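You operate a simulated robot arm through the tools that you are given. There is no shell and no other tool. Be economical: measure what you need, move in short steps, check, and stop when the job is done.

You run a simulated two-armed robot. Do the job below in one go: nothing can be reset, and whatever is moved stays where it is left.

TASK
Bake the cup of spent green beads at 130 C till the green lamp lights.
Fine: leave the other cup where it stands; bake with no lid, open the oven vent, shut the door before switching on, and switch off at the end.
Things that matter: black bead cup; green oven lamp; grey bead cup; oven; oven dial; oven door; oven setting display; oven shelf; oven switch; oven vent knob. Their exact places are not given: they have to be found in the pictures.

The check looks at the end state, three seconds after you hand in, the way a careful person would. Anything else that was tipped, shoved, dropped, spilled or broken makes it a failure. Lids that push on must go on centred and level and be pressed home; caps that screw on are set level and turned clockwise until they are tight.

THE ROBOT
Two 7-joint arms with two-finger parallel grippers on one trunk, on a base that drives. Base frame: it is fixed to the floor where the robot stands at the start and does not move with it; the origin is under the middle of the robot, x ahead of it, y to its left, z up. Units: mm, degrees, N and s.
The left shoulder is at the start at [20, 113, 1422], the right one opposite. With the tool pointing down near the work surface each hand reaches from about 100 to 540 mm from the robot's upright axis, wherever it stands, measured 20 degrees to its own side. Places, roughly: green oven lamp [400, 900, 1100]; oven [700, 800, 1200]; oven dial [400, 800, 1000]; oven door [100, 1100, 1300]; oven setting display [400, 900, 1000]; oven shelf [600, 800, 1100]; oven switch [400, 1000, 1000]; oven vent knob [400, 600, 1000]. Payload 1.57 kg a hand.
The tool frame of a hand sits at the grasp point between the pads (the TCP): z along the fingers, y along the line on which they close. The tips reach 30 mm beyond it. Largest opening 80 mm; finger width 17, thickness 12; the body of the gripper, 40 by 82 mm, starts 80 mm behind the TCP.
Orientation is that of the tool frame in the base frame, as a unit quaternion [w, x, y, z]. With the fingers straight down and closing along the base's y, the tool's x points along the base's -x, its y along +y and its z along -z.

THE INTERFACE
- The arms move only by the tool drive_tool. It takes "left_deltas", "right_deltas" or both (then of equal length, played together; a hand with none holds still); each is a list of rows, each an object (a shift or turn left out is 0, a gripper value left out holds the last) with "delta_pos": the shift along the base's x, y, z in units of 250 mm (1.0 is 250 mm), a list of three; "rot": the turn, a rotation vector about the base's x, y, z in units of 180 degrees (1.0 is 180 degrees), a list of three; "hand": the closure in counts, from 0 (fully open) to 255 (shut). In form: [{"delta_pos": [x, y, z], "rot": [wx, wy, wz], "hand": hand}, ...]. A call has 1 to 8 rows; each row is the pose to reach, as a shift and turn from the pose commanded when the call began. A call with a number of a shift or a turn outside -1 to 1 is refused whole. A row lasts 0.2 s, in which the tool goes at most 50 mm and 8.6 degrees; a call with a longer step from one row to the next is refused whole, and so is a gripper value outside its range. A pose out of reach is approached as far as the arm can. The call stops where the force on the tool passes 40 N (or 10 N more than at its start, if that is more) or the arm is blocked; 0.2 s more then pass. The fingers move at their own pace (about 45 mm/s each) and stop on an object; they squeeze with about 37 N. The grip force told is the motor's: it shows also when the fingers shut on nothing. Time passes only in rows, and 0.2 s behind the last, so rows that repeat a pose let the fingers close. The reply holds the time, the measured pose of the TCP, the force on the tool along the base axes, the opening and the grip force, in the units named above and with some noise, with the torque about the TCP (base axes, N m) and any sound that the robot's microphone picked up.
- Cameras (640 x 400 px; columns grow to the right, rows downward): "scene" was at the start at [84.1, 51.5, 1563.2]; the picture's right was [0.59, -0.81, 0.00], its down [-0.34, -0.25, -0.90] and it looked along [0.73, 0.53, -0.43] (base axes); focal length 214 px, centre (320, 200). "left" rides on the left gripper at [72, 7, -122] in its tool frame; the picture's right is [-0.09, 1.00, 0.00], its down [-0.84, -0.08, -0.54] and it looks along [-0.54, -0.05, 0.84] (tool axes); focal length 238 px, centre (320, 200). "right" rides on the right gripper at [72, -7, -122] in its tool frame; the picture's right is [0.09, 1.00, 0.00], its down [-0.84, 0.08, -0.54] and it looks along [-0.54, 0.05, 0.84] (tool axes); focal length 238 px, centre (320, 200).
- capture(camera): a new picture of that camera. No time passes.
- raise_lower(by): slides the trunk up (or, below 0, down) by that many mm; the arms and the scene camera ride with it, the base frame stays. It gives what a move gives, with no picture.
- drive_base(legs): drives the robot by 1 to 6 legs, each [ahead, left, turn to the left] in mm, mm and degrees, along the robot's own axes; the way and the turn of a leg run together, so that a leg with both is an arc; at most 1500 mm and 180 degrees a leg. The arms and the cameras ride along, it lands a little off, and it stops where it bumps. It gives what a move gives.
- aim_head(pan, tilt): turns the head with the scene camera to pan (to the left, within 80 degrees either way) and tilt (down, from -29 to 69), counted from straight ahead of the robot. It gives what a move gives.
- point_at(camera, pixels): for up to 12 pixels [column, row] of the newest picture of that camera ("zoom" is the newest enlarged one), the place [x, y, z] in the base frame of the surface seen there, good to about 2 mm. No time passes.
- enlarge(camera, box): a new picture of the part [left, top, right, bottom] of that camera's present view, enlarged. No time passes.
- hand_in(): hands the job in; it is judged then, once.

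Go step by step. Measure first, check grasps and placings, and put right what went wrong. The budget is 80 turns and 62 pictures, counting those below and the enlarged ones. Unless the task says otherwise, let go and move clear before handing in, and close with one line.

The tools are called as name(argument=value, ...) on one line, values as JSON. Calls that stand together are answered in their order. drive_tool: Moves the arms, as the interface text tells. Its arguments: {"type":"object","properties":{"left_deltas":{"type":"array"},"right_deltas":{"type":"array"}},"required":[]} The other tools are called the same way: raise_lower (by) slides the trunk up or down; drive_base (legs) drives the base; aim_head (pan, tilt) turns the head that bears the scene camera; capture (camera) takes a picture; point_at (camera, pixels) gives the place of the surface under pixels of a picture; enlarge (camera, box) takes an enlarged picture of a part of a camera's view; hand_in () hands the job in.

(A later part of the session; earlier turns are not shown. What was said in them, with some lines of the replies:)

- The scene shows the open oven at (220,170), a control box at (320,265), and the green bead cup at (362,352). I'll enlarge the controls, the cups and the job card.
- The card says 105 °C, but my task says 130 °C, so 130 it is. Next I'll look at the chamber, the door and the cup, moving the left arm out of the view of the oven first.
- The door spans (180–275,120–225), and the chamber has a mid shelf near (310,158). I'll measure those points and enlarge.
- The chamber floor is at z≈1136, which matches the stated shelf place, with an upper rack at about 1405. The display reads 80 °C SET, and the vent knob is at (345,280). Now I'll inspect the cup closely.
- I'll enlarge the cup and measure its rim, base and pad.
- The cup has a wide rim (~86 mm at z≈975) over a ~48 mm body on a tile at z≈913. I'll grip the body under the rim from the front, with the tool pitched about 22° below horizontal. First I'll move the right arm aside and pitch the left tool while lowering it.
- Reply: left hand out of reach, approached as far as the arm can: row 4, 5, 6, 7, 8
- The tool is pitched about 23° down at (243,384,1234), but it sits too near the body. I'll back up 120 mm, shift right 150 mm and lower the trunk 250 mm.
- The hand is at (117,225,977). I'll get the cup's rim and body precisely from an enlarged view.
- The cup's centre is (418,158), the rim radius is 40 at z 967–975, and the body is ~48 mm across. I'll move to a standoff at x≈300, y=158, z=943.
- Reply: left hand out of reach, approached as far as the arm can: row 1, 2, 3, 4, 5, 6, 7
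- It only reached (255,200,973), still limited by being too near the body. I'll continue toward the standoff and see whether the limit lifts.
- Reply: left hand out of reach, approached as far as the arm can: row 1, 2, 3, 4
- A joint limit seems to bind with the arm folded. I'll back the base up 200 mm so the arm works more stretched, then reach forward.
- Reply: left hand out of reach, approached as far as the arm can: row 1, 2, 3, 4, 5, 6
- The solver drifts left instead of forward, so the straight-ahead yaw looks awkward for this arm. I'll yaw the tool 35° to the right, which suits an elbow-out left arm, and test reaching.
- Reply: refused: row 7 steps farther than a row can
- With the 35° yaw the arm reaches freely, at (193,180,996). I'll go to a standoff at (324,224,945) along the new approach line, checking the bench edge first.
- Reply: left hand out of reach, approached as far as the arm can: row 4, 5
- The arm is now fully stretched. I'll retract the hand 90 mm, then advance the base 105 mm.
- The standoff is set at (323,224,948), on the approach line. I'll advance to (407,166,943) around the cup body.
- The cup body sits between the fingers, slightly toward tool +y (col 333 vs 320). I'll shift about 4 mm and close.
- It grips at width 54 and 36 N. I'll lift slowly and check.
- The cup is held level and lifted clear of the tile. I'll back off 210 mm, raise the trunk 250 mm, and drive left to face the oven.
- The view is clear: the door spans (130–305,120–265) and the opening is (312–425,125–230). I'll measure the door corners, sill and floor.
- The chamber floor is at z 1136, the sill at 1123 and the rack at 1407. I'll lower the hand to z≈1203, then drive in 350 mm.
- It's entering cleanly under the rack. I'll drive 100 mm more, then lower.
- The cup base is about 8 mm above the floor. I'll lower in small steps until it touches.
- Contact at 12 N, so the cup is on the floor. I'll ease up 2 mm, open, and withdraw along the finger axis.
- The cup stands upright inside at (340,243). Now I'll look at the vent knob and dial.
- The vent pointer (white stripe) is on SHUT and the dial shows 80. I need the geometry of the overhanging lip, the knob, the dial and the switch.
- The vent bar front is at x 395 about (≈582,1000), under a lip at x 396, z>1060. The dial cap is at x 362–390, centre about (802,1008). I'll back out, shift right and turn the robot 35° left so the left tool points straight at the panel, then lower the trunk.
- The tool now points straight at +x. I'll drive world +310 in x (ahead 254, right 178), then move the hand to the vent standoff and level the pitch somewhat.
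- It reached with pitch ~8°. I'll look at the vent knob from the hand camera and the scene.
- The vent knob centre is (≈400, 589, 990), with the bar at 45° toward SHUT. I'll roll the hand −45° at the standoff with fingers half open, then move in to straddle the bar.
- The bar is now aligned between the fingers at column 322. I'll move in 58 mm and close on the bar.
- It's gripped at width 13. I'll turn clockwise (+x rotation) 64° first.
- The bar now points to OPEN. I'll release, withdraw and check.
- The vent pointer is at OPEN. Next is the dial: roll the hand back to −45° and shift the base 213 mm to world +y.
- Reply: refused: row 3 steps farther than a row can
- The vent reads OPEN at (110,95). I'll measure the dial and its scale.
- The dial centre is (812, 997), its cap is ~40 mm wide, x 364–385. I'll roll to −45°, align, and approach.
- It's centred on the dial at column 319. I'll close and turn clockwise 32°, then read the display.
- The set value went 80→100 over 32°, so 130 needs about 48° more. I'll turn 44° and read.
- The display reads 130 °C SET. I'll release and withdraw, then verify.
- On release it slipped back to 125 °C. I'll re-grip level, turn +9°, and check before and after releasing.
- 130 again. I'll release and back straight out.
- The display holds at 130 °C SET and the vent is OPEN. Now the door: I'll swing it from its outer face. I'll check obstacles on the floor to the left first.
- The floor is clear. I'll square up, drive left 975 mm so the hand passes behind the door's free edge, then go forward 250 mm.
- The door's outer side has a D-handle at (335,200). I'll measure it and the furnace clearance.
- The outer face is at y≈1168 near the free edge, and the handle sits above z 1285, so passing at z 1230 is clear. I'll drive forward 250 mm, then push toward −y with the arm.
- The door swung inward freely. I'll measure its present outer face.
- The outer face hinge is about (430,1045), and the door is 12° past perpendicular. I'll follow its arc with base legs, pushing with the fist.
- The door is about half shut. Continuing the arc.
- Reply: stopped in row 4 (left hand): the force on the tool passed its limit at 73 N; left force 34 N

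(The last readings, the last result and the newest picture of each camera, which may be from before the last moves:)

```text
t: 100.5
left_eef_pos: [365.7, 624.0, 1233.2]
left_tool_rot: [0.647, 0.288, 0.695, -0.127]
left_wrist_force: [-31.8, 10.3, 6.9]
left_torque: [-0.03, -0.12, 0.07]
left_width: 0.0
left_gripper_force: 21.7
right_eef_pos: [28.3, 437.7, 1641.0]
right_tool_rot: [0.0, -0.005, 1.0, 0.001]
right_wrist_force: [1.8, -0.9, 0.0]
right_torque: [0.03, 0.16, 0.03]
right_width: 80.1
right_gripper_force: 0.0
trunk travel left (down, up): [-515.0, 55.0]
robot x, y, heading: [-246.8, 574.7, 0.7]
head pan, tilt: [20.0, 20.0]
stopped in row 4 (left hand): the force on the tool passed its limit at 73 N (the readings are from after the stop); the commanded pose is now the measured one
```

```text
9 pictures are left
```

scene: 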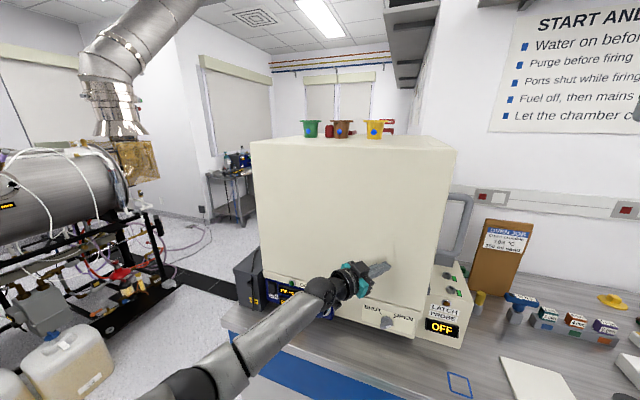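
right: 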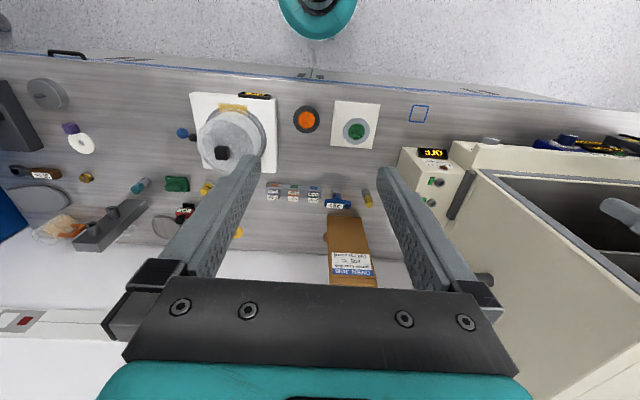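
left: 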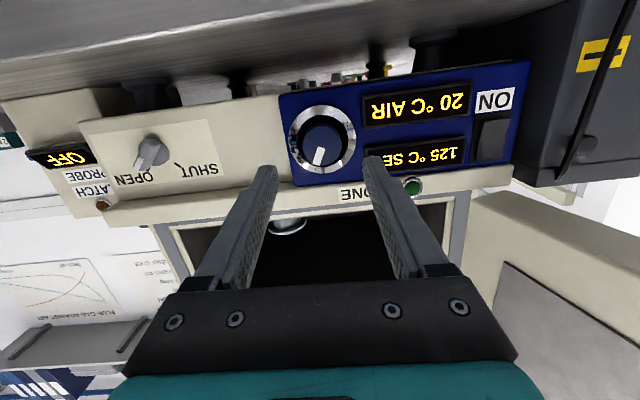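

The push met a firm stop, so the door looks shut. I'll verify from its face coordinates.

point_at(camera="scene", pixels=[[265, 160], [440, 165], [430, 270], [270, 260], [440, 300], [460, 190], [388, 320]])

enlarge(camera="scene", box=[250, 250, 474, 390])

```text
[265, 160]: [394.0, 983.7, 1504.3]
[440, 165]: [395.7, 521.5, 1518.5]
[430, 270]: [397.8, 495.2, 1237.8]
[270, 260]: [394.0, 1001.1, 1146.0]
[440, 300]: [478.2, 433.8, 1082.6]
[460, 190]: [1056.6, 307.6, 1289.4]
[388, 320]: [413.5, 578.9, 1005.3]
```

```text
2.86 times, centred on (362, 320) of scene
```

zoom: 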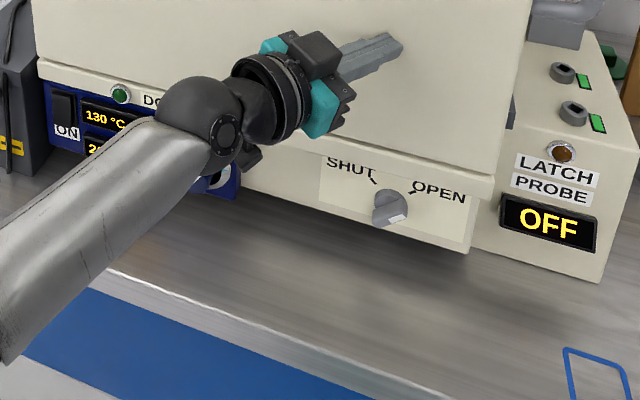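

The door face is flat at x≈394–397 on both sides, so it is shut, and the vent is still OPEN with SET 130. Next is the switch: back off, turn 34° left, lower the trunk, and position in front of the rocker.

drive_base(legs=[[-150, 0, 0], [0, 0, 34.4]])

raise_lower(by=-225)

drive_base(legs=[[181, -72, 0]])

capture(camera="left")

```text
t: 103.5
left_eef_pos: [90.1, 957.2, 1232.6]
left_tool_rot: [0.654, 0.071, 0.75, 0.069]
left_wrist_force: [-0.8, 0.0, -0.4]
left_torque: [0.01, 0.02, -0.01]
left_width: 0.0
left_gripper_force: 21.8
right_eef_pos: [-86.0, 614.0, 1640.9]
right_tool_rot: [0.001, -0.297, 0.955, 0.001]
right_wrist_force: [-0.3, 1.0, -0.6]
right_torque: [0.03, 0.02, 0.01]
right_width: 80.2
right_gripper_force: 0.1
trunk travel left (down, up): [-515.0, 55.0]
robot x, y, heading: [-388.9, 573.1, 34.8]
head pan, tilt: [20.0, 20.0]
```

```text
t: 105.9
left_eef_pos: [89.9, 957.5, 1007.2]
left_tool_rot: [0.654, 0.071, 0.75, 0.069]
left_wrist_force: [-0.5, 0.1, -0.1]
left_torque: [0.0, 0.02, 0.02]
left_width: 0.0
left_gripper_force: 21.3
right_eef_pos: [-85.4, 612.2, 1415.1]
right_tool_rot: [0.001, -0.297, 0.955, 0.0]
right_wrist_force: [-0.4, -1.3, -0.8]
right_torque: [-0.02, 0.03, 0.0]
right_width: 80.2
right_gripper_force: 0.0
trunk travel left (down, up): [-290.0, 280.0]
robot x, y, heading: [-397.9, 570.5, 34.4]
head pan, tilt: [20.0, 20.0]
```

```text
t: 107.5
left_eef_pos: [283.9, 999.8, 1006.3]
left_tool_rot: [0.655, 0.071, 0.75, 0.068]
left_wrist_force: [-0.3, 0.4, 0.0]
left_torque: [-0.02, -0.03, 0.03]
left_width: 0.0
left_gripper_force: 21.8
right_eef_pos: [109.8, 654.6, 1414.9]
right_tool_rot: [0.0, -0.296, 0.955, 0.002]
right_wrist_force: [-0.6, 0.0, -0.4]
right_torque: [-0.01, 0.0, 0.01]
right_width: 79.8
right_gripper_force: 0.1
trunk travel left (down, up): [-290.0, 280.0]
robot x, y, heading: [-201.6, 614.9, 34.6]
head pan, tilt: [20.0, 20.0]
```

```text
7 pictures are left
```

left: 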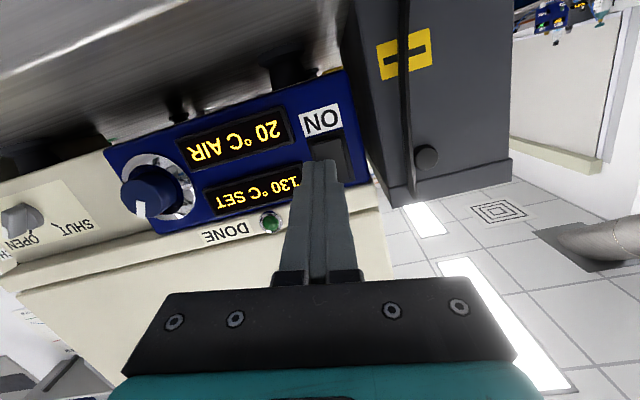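

The rocker is at (330,150) in the picture, with ON below it in reality. I'll measure the rocker and the dark box beside it.

point_at(camera="left", pixels=[[314, 150], [325, 150], [340, 150], [322, 144], [328, 157], [345, 165], [350, 180], [318, 122], [385, 150], [400, 185], [425, 157], [450, 150]])

```text
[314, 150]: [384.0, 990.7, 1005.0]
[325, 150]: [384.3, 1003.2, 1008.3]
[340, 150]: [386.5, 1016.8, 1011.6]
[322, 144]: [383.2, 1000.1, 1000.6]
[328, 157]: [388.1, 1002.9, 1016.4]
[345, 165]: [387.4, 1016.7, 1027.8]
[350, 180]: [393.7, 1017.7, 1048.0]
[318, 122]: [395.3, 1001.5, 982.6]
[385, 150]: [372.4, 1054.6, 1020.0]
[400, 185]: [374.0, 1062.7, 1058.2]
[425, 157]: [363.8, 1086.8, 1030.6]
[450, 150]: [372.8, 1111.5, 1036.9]
```

The lower end of the rocker is proud (x 383) and the upper is recessed, so it is OFF. I'll press the lower end at about z 1001.

drive_tool(left_deltas=[{"delta_pos": [0.1, 0.012, -0.026]}, {"delta_pos": [0.2, 0.012, -0.026]}, {"delta_pos": [0.26, 0.012, -0.026]}, {"delta_pos": [0.29, 0.012, -0.026]}, {"delta_pos": [0.31, 0.012, -0.026]}, {"delta_pos": [0.33, 0.012, -0.026]}, {"delta_pos": [0.34, 0.012, -0.026]}])

```text
t: 108.8
left_eef_pos: [357.1, 1003.5, 1001.8]
left_tool_rot: [0.654, 0.072, 0.75, 0.067]
left_wrist_force: [-29.6, -7.7, 8.5]
left_torque: [0.09, -0.42, -0.08]
left_width: 0.0
left_gripper_force: 20.8
right_eef_pos: [100.2, 654.8, 1416.8]
right_tool_rot: [0.002, -0.297, 0.955, 0.002]
right_wrist_force: [-0.7, 0.3, -0.4]
right_torque: [0.01, -0.05, 0.01]
right_width: 80.1
right_gripper_force: 0.0
trunk travel left (down, up): [-290.0, 280.0]
robot x, y, heading: [-200.6, 616.0, 34.6]
head pan, tilt: [20.0, 20.0]
stopped in row 6 (left hand): the force on the tool passed its limit at 45 N (the readings are from after the stop); the commanded pose is now the measured one
```

It stopped at 45 N. I'll pull back and check the rocker and the display.

drive_tool(left_deltas=[{"delta_pos": [-0.1, 0, 0]}, {"delta_pos": [-0.26, 0, 0]}, {"delta_pos": [-0.4, 0, 0]}, {"delta_pos": [-0.5, 0, 0]}])

capture(camera="left")

point_at(camera="left", pixels=[[314, 140], [322, 138], [330, 145], [325, 150], [330, 155], [335, 160], [340, 165], [330, 135], [320, 130]])

```text
t: 109.8
left_eef_pos: [236.2, 1004.2, 998.0]
left_tool_rot: [0.653, 0.071, 0.751, 0.068]
left_wrist_force: [0.1, 0.0, 0.0]
left_torque: [0.02, 0.01, -0.03]
left_width: 0.0
left_gripper_force: 21.2
right_eef_pos: [105.7, 656.3, 1416.1]
right_tool_rot: [0.001, -0.298, 0.955, 0.001]
right_wrist_force: [0.0, -0.3, -0.2]
right_torque: [-0.03, 0.02, 0.02]
right_width: 80.1
right_gripper_force: 0.1
trunk travel left (down, up): [-290.0, 280.0]
robot x, y, heading: [-200.0, 615.2, 34.4]
head pan, tilt: [20.0, 20.0]
```

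```text
6 pictures are left
```

left: 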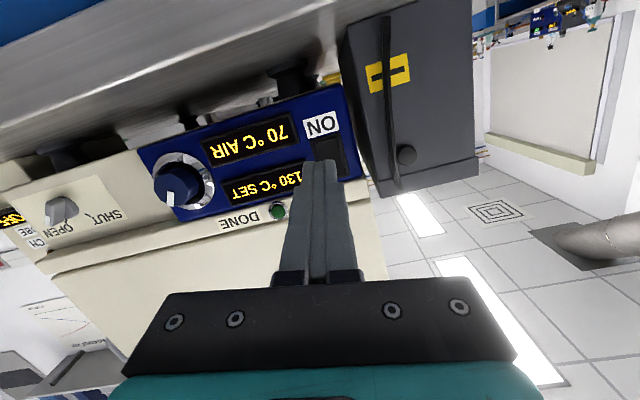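

```text
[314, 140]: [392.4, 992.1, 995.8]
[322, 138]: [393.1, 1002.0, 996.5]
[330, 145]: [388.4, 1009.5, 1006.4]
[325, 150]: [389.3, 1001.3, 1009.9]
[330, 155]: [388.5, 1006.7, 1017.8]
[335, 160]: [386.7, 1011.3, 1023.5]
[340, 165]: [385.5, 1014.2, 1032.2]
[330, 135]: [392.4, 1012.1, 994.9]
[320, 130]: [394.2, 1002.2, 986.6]
```

AIR reads 70 °C and rising, with SET 130, so the oven is on. I'll move the fingertip up to the OFF-end height at standoff while waiting.

drive_tool(left_deltas=[{"delta_pos": [0.1, 0, 0.06]}, {"delta_pos": [0.2, 0, 0.128]}, {"delta_pos": [0.2, 0, 0.128]}, {"delta_pos": [0.2, 0, 0.128]}, {"delta_pos": [0.2, 0, 0.128]}, {"delta_pos": [0.2, 0, 0.128]}, {"delta_pos": [0.2, 0, 0.128]}, {"delta_pos": [0.2, 0, 0.128]}])

drive_tool(left_deltas=[{}, {}, {}, {}, {}, {}, {}, {}])

drive_tool(left_deltas=[{}, {}, {}, {}, {}, {}, {}, {}])

capture(camera="left")

```text
t: 111.6
left_eef_pos: [284.6, 1002.7, 1028.5]
left_tool_rot: [0.652, 0.072, 0.752, 0.066]
left_wrist_force: [0.2, 0.0, -0.6]
left_torque: [-0.04, 0.0, -0.02]
left_width: 0.0
left_gripper_force: 21.2
right_eef_pos: [107.0, 656.2, 1416.5]
right_tool_rot: [0.001, -0.297, 0.955, 0.001]
right_wrist_force: [-0.1, 0.3, 0.1]
right_torque: [0.01, 0.02, 0.0]
right_width: 80.2
right_gripper_force: 0.0
trunk travel left (down, up): [-290.0, 280.0]
robot x, y, heading: [-199.2, 619.7, 34.4]
head pan, tilt: [20.0, 20.0]
```

```text
t: 113.4
left_eef_pos: [284.7, 1002.1, 1030.0]
left_tool_rot: [0.653, 0.071, 0.751, 0.067]
left_wrist_force: [0.5, 0.4, 0.3]
left_torque: [-0.01, -0.03, -0.02]
left_width: 0.0
left_gripper_force: 21.3
right_eef_pos: [107.2, 655.2, 1415.8]
right_tool_rot: [0.001, -0.297, 0.955, 0.002]
right_wrist_force: [-0.1, -0.6, 0.0]
right_torque: [0.0, -0.02, 0.02]
right_width: 80.3
right_gripper_force: 0.0
trunk travel left (down, up): [-290.0, 280.0]
robot x, y, heading: [-201.0, 617.1, 34.2]
head pan, tilt: [20.0, 20.0]
```

```text
t: 115.2
left_eef_pos: [284.2, 1002.4, 1030.4]
left_tool_rot: [0.652, 0.071, 0.751, 0.067]
left_wrist_force: [0.8, 0.0, -0.3]
left_torque: [0.03, -0.03, 0.0]
left_width: 0.2
left_gripper_force: 21.5
right_eef_pos: [106.5, 656.9, 1415.1]
right_tool_rot: [0.001, -0.298, 0.955, 0.001]
right_wrist_force: [-0.3, -0.1, 0.3]
right_torque: [0.02, -0.03, 0.02]
right_width: 80.2
right_gripper_force: 0.0
trunk travel left (down, up): [-290.0, 280.0]
robot x, y, heading: [-200.5, 616.9, 34.2]
head pan, tilt: [20.0, 20.0]
```

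```text
5 pictures are left
```

left: 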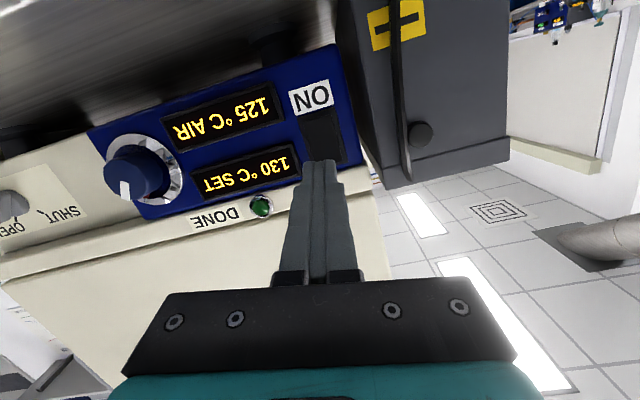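

AIR is at 125 °C and the lamp is still dark. I'll wait about 11 s more.

drive_tool(left_deltas=[{}, {}, {}, {}, {}, {}, {}, {}])

drive_tool(left_deltas=[{}, {}, {}, {}, {}, {}, {}, {}])

drive_tool(left_deltas=[{}, {}, {}, {}, {}, {}, {}, {}])

drive_tool(left_deltas=[{}, {}, {}, {}, {}, {}, {}, {}])

drive_tool(left_deltas=[{}, {}, {}, {}, {}, {}, {}, {}])

drive_tool(left_deltas=[{}, {}, {}, {}, {}, {}, {}, {}])

capture(camera="left")

```text
t: 117.0
left_eef_pos: [283.8, 1001.4, 1030.0]
left_tool_rot: [0.653, 0.07, 0.751, 0.067]
left_wrist_force: [-0.9, 0.5, 0.1]
left_torque: [-0.03, 0.02, 0.01]
left_width: 0.0
left_gripper_force: 21.3
right_eef_pos: [105.1, 657.3, 1414.5]
right_tool_rot: [0.001, -0.297, 0.955, 0.001]
right_wrist_force: [-0.1, 0.1, -1.2]
right_torque: [0.04, 0.02, 0.01]
right_width: 80.0
right_gripper_force: 0.0
trunk travel left (down, up): [-290.0, 280.0]
robot x, y, heading: [-201.4, 616.3, 34.6]
head pan, tilt: [20.0, 20.0]
```

```text
t: 118.8
left_eef_pos: [284.4, 1003.3, 1028.4]
left_tool_rot: [0.652, 0.071, 0.752, 0.067]
left_wrist_force: [-0.1, -0.9, 0.0]
left_torque: [0.0, 0.02, 0.0]
left_width: 0.0
left_gripper_force: 21.2
right_eef_pos: [106.2, 655.7, 1415.3]
right_tool_rot: [0.0, -0.297, 0.955, 0.001]
right_wrist_force: [0.2, -1.0, 1.0]
right_torque: [0.04, 0.01, -0.02]
right_width: 80.0
right_gripper_force: 0.2
trunk travel left (down, up): [-290.0, 280.0]
robot x, y, heading: [-201.3, 616.7, 34.4]
head pan, tilt: [20.0, 20.0]
```

```text
t: 120.6
left_eef_pos: [284.6, 1001.9, 1029.2]
left_tool_rot: [0.652, 0.071, 0.751, 0.067]
left_wrist_force: [0.3, 0.1, -0.1]
left_torque: [0.0, 0.02, 0.02]
left_width: 0.0
left_gripper_force: 21.5
right_eef_pos: [106.9, 655.8, 1414.9]
right_tool_rot: [0.001, -0.298, 0.955, 0.002]
right_wrist_force: [0.0, -0.9, -1.0]
right_torque: [0.01, 0.02, -0.01]
right_width: 80.2
right_gripper_force: 0.1
trunk travel left (down, up): [-290.0, 280.0]
robot x, y, heading: [-202.4, 615.9, 34.8]
head pan, tilt: [20.0, 20.0]
```

```text
t: 122.4
left_eef_pos: [284.6, 1002.4, 1030.0]
left_tool_rot: [0.653, 0.071, 0.751, 0.067]
left_wrist_force: [-0.4, -0.6, -0.2]
left_torque: [0.01, 0.0, 0.0]
left_width: 0.2
left_gripper_force: 21.6
right_eef_pos: [107.1, 655.7, 1415.2]
right_tool_rot: [0.001, -0.298, 0.955, 0.002]
right_wrist_force: [0.2, -0.4, 0.9]
right_torque: [0.02, 0.03, -0.02]
right_width: 79.8
right_gripper_force: 0.0
trunk travel left (down, up): [-290.0, 280.0]
robot x, y, heading: [-205.0, 618.2, 34.5]
head pan, tilt: [20.0, 20.0]
```

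```text
t: 124.2
left_eef_pos: [284.3, 1002.2, 1030.1]
left_tool_rot: [0.652, 0.071, 0.752, 0.067]
left_wrist_force: [0.5, 0.1, 0.5]
left_torque: [-0.01, 0.01, 0.03]
left_width: 0.0
left_gripper_force: 21.0
right_eef_pos: [107.3, 656.4, 1414.3]
right_tool_rot: [0.001, -0.298, 0.955, 0.001]
right_wrist_force: [-0.8, 0.0, 0.5]
right_torque: [0.02, -0.02, 0.01]
right_width: 79.8
right_gripper_force: 0.0
trunk travel left (down, up): [-290.0, 280.0]
robot x, y, heading: [-197.9, 614.3, 34.5]
head pan, tilt: [20.0, 20.0]
```

```text
t: 126.0
left_eef_pos: [284.5, 1001.8, 1029.1]
left_tool_rot: [0.652, 0.07, 0.752, 0.068]
left_wrist_force: [0.4, 0.4, -1.1]
left_torque: [-0.01, -0.02, 0.0]
left_width: 0.1
left_gripper_force: 21.3
right_eef_pos: [105.9, 655.4, 1415.8]
right_tool_rot: [0.0, -0.298, 0.955, 0.002]
right_wrist_force: [-0.1, -0.6, -0.3]
right_torque: [0.04, 0.0, 0.01]
right_width: 80.1
right_gripper_force: 0.1
trunk travel left (down, up): [-290.0, 280.0]
robot x, y, heading: [-203.6, 614.9, 34.5]
head pan, tilt: [20.0, 20.0]
```

```text
4 pictures are left
```

left: 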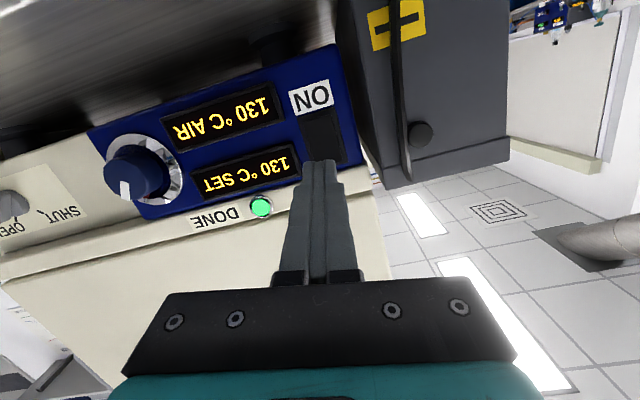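

The green DONE lamp is lit at 130 °C (260,206). I'll press the upper end of the rocker to switch off.

drive_tool(left_deltas=[{"delta_pos": [0.12, 0.004, 0.008]}, {"delta_pos": [0.24, 0.004, 0.008]}, {"delta_pos": [0.28, 0.004, 0.008]}, {"delta_pos": [0.3, 0.004, 0.008]}, {"delta_pos": [0.32, 0.004, 0.008]}, {"delta_pos": [0.34, 0.004, 0.008]}])

drive_tool(left_deltas=[{"delta_pos": [-0.1, 0, -0.02]}, {"delta_pos": [-0.26, 0, -0.04]}, {"delta_pos": [-0.4, 0, -0.1]}, {"delta_pos": [-0.5, 0, -0.14]}])

capture(camera="left")

point_at(camera="left", pixels=[[314, 140], [322, 138], [330, 145], [325, 150], [330, 155], [335, 160], [340, 165], [330, 135], [320, 130]])

```text
t: 127.2
left_eef_pos: [356.9, 1004.8, 1031.9]
left_tool_rot: [0.651, 0.07, 0.752, 0.069]
left_wrist_force: [-30.7, -6.7, 8.1]
left_torque: [-0.09, -0.34, -0.22]
left_width: 0.3
left_gripper_force: 21.8
right_eef_pos: [100.2, 653.9, 1416.1]
right_tool_rot: [0.002, -0.298, 0.955, 0.002]
right_wrist_force: [-0.2, -0.4, -0.5]
right_torque: [-0.01, 0.02, -0.01]
right_width: 80.0
right_gripper_force: 0.0
trunk travel left (down, up): [-290.0, 280.0]
robot x, y, heading: [-201.8, 617.1, 34.7]
head pan, tilt: [20.0, 20.0]
stopped in row 5 (left hand): the force on the tool passed its limit at 45 N (the readings are from after the stop); the commanded pose is now the measured one
```

```text
t: 128.2
left_eef_pos: [236.5, 1007.1, 991.0]
left_tool_rot: [0.65, 0.071, 0.754, 0.067]
left_wrist_force: [-1.0, -0.7, -0.4]
left_torque: [0.03, 0.02, -0.01]
left_width: 0.0
left_gripper_force: 21.2
right_eef_pos: [105.3, 656.7, 1415.9]
right_tool_rot: [0.001, -0.298, 0.955, 0.001]
right_wrist_force: [-0.1, 0.0, 0.3]
right_torque: [0.03, -0.02, 0.0]
right_width: 79.8
right_gripper_force: 0.1
trunk travel left (down, up): [-290.0, 280.0]
robot x, y, heading: [-200.8, 616.3, 34.7]
head pan, tilt: [20.0, 20.0]
```

```text
3 pictures are left
```

left: 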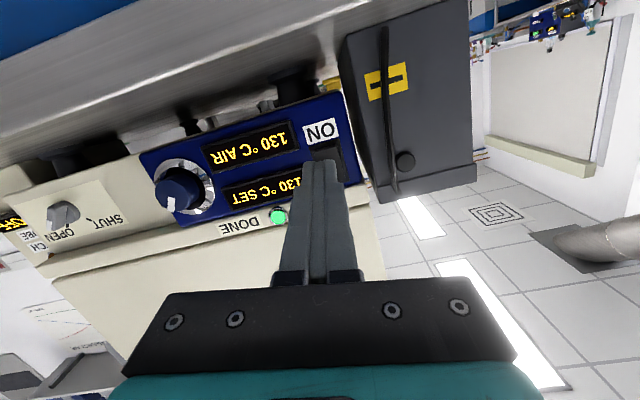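

```text
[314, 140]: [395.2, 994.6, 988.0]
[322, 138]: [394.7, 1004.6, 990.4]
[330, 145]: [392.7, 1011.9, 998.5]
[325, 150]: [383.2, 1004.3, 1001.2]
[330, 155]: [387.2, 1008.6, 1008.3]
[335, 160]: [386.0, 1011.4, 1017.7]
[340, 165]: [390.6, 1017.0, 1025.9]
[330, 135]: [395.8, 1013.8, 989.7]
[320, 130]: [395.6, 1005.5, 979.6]
```

The rocker's lower end is proud again (383) and the upper recessed (390.6), so it is OFF. I'll back away, then confirm that the AIR reading falls and nothing was disturbed.

drive_base(legs=[[-300, 0, 0]])

aim_head(pan=8, tilt=22)

capture(camera="scene")

enlarge(camera="left", box=[160, 60, 400, 210])

```text
t: 130.2
left_eef_pos: [-14.8, 835.7, 992.6]
left_tool_rot: [0.649, 0.07, 0.754, 0.068]
left_wrist_force: [0.2, -0.3, 0.3]
left_torque: [-0.02, 0.05, 0.03]
left_width: 0.0
left_gripper_force: 21.4
right_eef_pos: [-143.5, 484.7, 1416.1]
right_tool_rot: [0.0, -0.3, 0.954, 0.001]
right_wrist_force: [0.4, 0.5, -0.2]
right_torque: [0.02, -0.01, -0.01]
right_width: 79.9
right_gripper_force: 0.1
trunk travel left (down, up): [-290.0, 280.0]
robot x, y, heading: [-448.4, 439.7, 35.0]
head pan, tilt: [20.0, 20.0]
```

```text
t: 131.0
left_eef_pos: [-12.9, 835.9, 991.7]
left_tool_rot: [0.649, 0.07, 0.754, 0.069]
left_wrist_force: [0.7, -0.4, 0.9]
left_torque: [-0.02, 0.03, 0.02]
left_width: 0.1
left_gripper_force: 21.5
right_eef_pos: [-142.2, 486.0, 1414.8]
right_tool_rot: [0.001, -0.301, 0.954, 0.001]
right_wrist_force: [-0.2, 0.3, -0.2]
right_torque: [0.0, -0.01, 0.03]
right_width: 80.2
right_gripper_force: 0.1
trunk travel left (down, up): [-290.0, 280.0]
robot x, y, heading: [-451.9, 445.5, 35.0]
head pan, tilt: [8.0, 22.0]
```

```text
2 pictures are left
```

scene: 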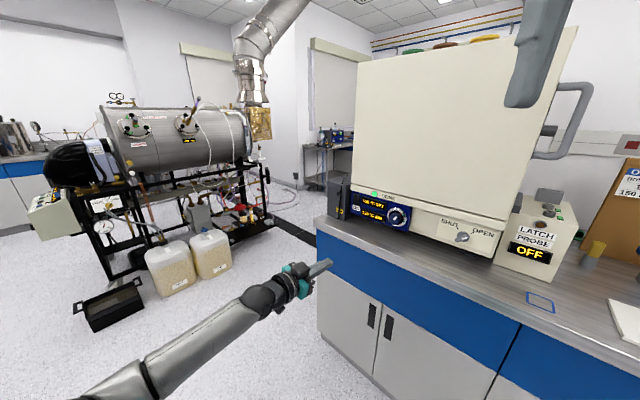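

```text
2.67 times, centred on (280, 135) of left
```

zoom: 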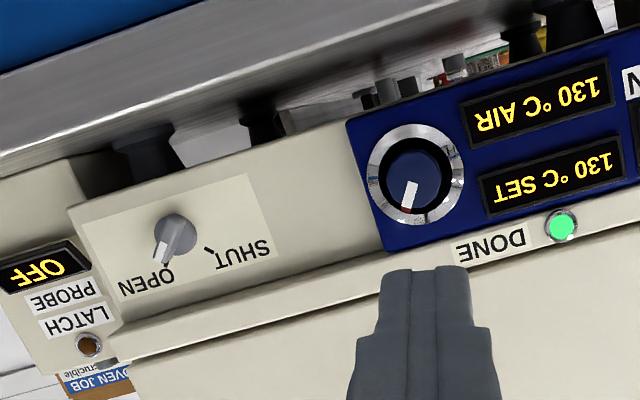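

The vent is OPEN, the door is shut, SET is 130 and the lamp is lit, but AIR still reads 130 four seconds after switch-off. I'll wait longer and re-check that it falls.

drive_tool(left_deltas=[{}, {}, {}, {}, {}, {}, {}, {}])

drive_tool(left_deltas=[{}, {}, {}, {}, {}, {}, {}, {}])

drive_tool(left_deltas=[{}, {}, {}, {}, {}, {}, {}, {}])

drive_tool(left_deltas=[{}, {}, {}, {}, {}, {}, {}, {}])

drive_tool(left_deltas=[{}, {}, {}, {}, {}, {}, {}, {}])

enlarge(camera="left", box=[240, 60, 480, 210])

point_at(camera="zoom", pixels=[[430, 125], [432, 115], [434, 135], [436, 145], [438, 155], [440, 165], [430, 105]])

```text
t: 132.8
left_eef_pos: [-14.0, 836.2, 991.3]
left_tool_rot: [0.649, 0.069, 0.754, 0.069]
left_wrist_force: [-0.5, -0.4, 0.3]
left_torque: [0.0, 0.03, 0.0]
left_width: 0.0
left_gripper_force: 20.7
right_eef_pos: [-142.5, 485.5, 1414.9]
right_tool_rot: [0.0, -0.301, 0.954, 0.001]
right_wrist_force: [0.5, 0.0, -0.5]
right_torque: [0.03, -0.01, 0.0]
right_width: 80.0
right_gripper_force: 0.0
trunk travel left (down, up): [-290.0, 280.0]
robot x, y, heading: [-447.4, 440.7, 35.0]
head pan, tilt: [8.0, 22.0]
```

```text
t: 134.6
left_eef_pos: [-14.4, 835.8, 991.2]
left_tool_rot: [0.649, 0.068, 0.754, 0.07]
left_wrist_force: [-0.4, 0.5, -0.9]
left_torque: [0.01, 0.02, 0.02]
left_width: 0.1
left_gripper_force: 21.2
right_eef_pos: [-142.5, 486.0, 1416.5]
right_tool_rot: [0.001, -0.301, 0.954, 0.001]
right_wrist_force: [-0.2, -0.7, -0.4]
right_torque: [-0.01, -0.01, -0.02]
right_width: 79.9
right_gripper_force: 0.2
trunk travel left (down, up): [-290.0, 280.0]
robot x, y, heading: [-447.9, 443.9, 35.2]
head pan, tilt: [8.0, 22.0]
```

```text
t: 136.4
left_eef_pos: [-13.1, 835.8, 991.8]
left_tool_rot: [0.649, 0.067, 0.754, 0.07]
left_wrist_force: [0.3, 0.1, 0.1]
left_torque: [-0.01, -0.01, 0.02]
left_width: 0.1
left_gripper_force: 21.5
right_eef_pos: [-142.6, 484.8, 1415.0]
right_tool_rot: [0.0, -0.301, 0.954, 0.001]
right_wrist_force: [-0.2, 1.3, 0.8]
right_torque: [0.0, 0.0, 0.0]
right_width: 80.1
right_gripper_force: 0.0
trunk travel left (down, up): [-290.0, 280.0]
robot x, y, heading: [-446.0, 447.2, 35.0]
head pan, tilt: [8.0, 22.0]
```

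```text
t: 138.2
left_eef_pos: [-13.3, 836.1, 991.7]
left_tool_rot: [0.649, 0.069, 0.754, 0.07]
left_wrist_force: [0.8, -0.5, -0.4]
left_torque: [0.0, 0.01, 0.02]
left_width: 0.1
left_gripper_force: 21.1
right_eef_pos: [-142.2, 486.2, 1416.9]
right_tool_rot: [0.0, -0.3, 0.954, 0.001]
right_wrist_force: [1.2, 0.1, 0.4]
right_torque: [-0.01, 0.01, 0.0]
right_width: 80.3
right_gripper_force: 0.0
trunk travel left (down, up): [-290.0, 280.0]
robot x, y, heading: [-449.8, 442.8, 35.1]
head pan, tilt: [8.0, 22.0]
```

```text
t: 140.0
left_eef_pos: [-13.5, 835.9, 992.3]
left_tool_rot: [0.65, 0.069, 0.754, 0.069]
left_wrist_force: [-0.6, -0.5, 0.6]
left_torque: [0.02, 0.01, 0.03]
left_width: 0.1
left_gripper_force: 21.2
right_eef_pos: [-143.8, 485.4, 1416.2]
right_tool_rot: [0.0, -0.301, 0.954, 0.0]
right_wrist_force: [-0.2, 0.4, -0.4]
right_torque: [-0.03, -0.02, 0.02]
right_width: 80.2
right_gripper_force: 0.1
trunk travel left (down, up): [-290.0, 280.0]
robot x, y, heading: [-451.1, 445.9, 35.0]
head pan, tilt: [8.0, 22.0]
```

```text
2.67 times, centred on (360, 135) of left
```

zoom: 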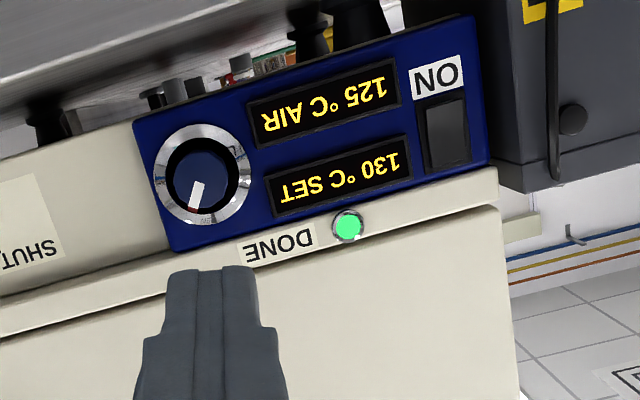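

```text
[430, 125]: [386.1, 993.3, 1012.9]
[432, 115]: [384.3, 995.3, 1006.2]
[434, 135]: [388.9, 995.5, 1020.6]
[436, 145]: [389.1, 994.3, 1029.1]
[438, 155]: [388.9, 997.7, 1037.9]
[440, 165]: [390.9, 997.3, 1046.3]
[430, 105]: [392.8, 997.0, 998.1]
```

AIR has fallen to 125 °C and the rocker is in its OFF position. The vent is OPEN, the door is shut and the DONE lamp is lit, so I'm handing in.

hand_in()

```text
The job is handed in.
```

The grey cup of green beads was baked at 130 °C with no lid, the vent open and the door shut until the green lamp lit, and the oven is now switched off; the black cup was not touched.
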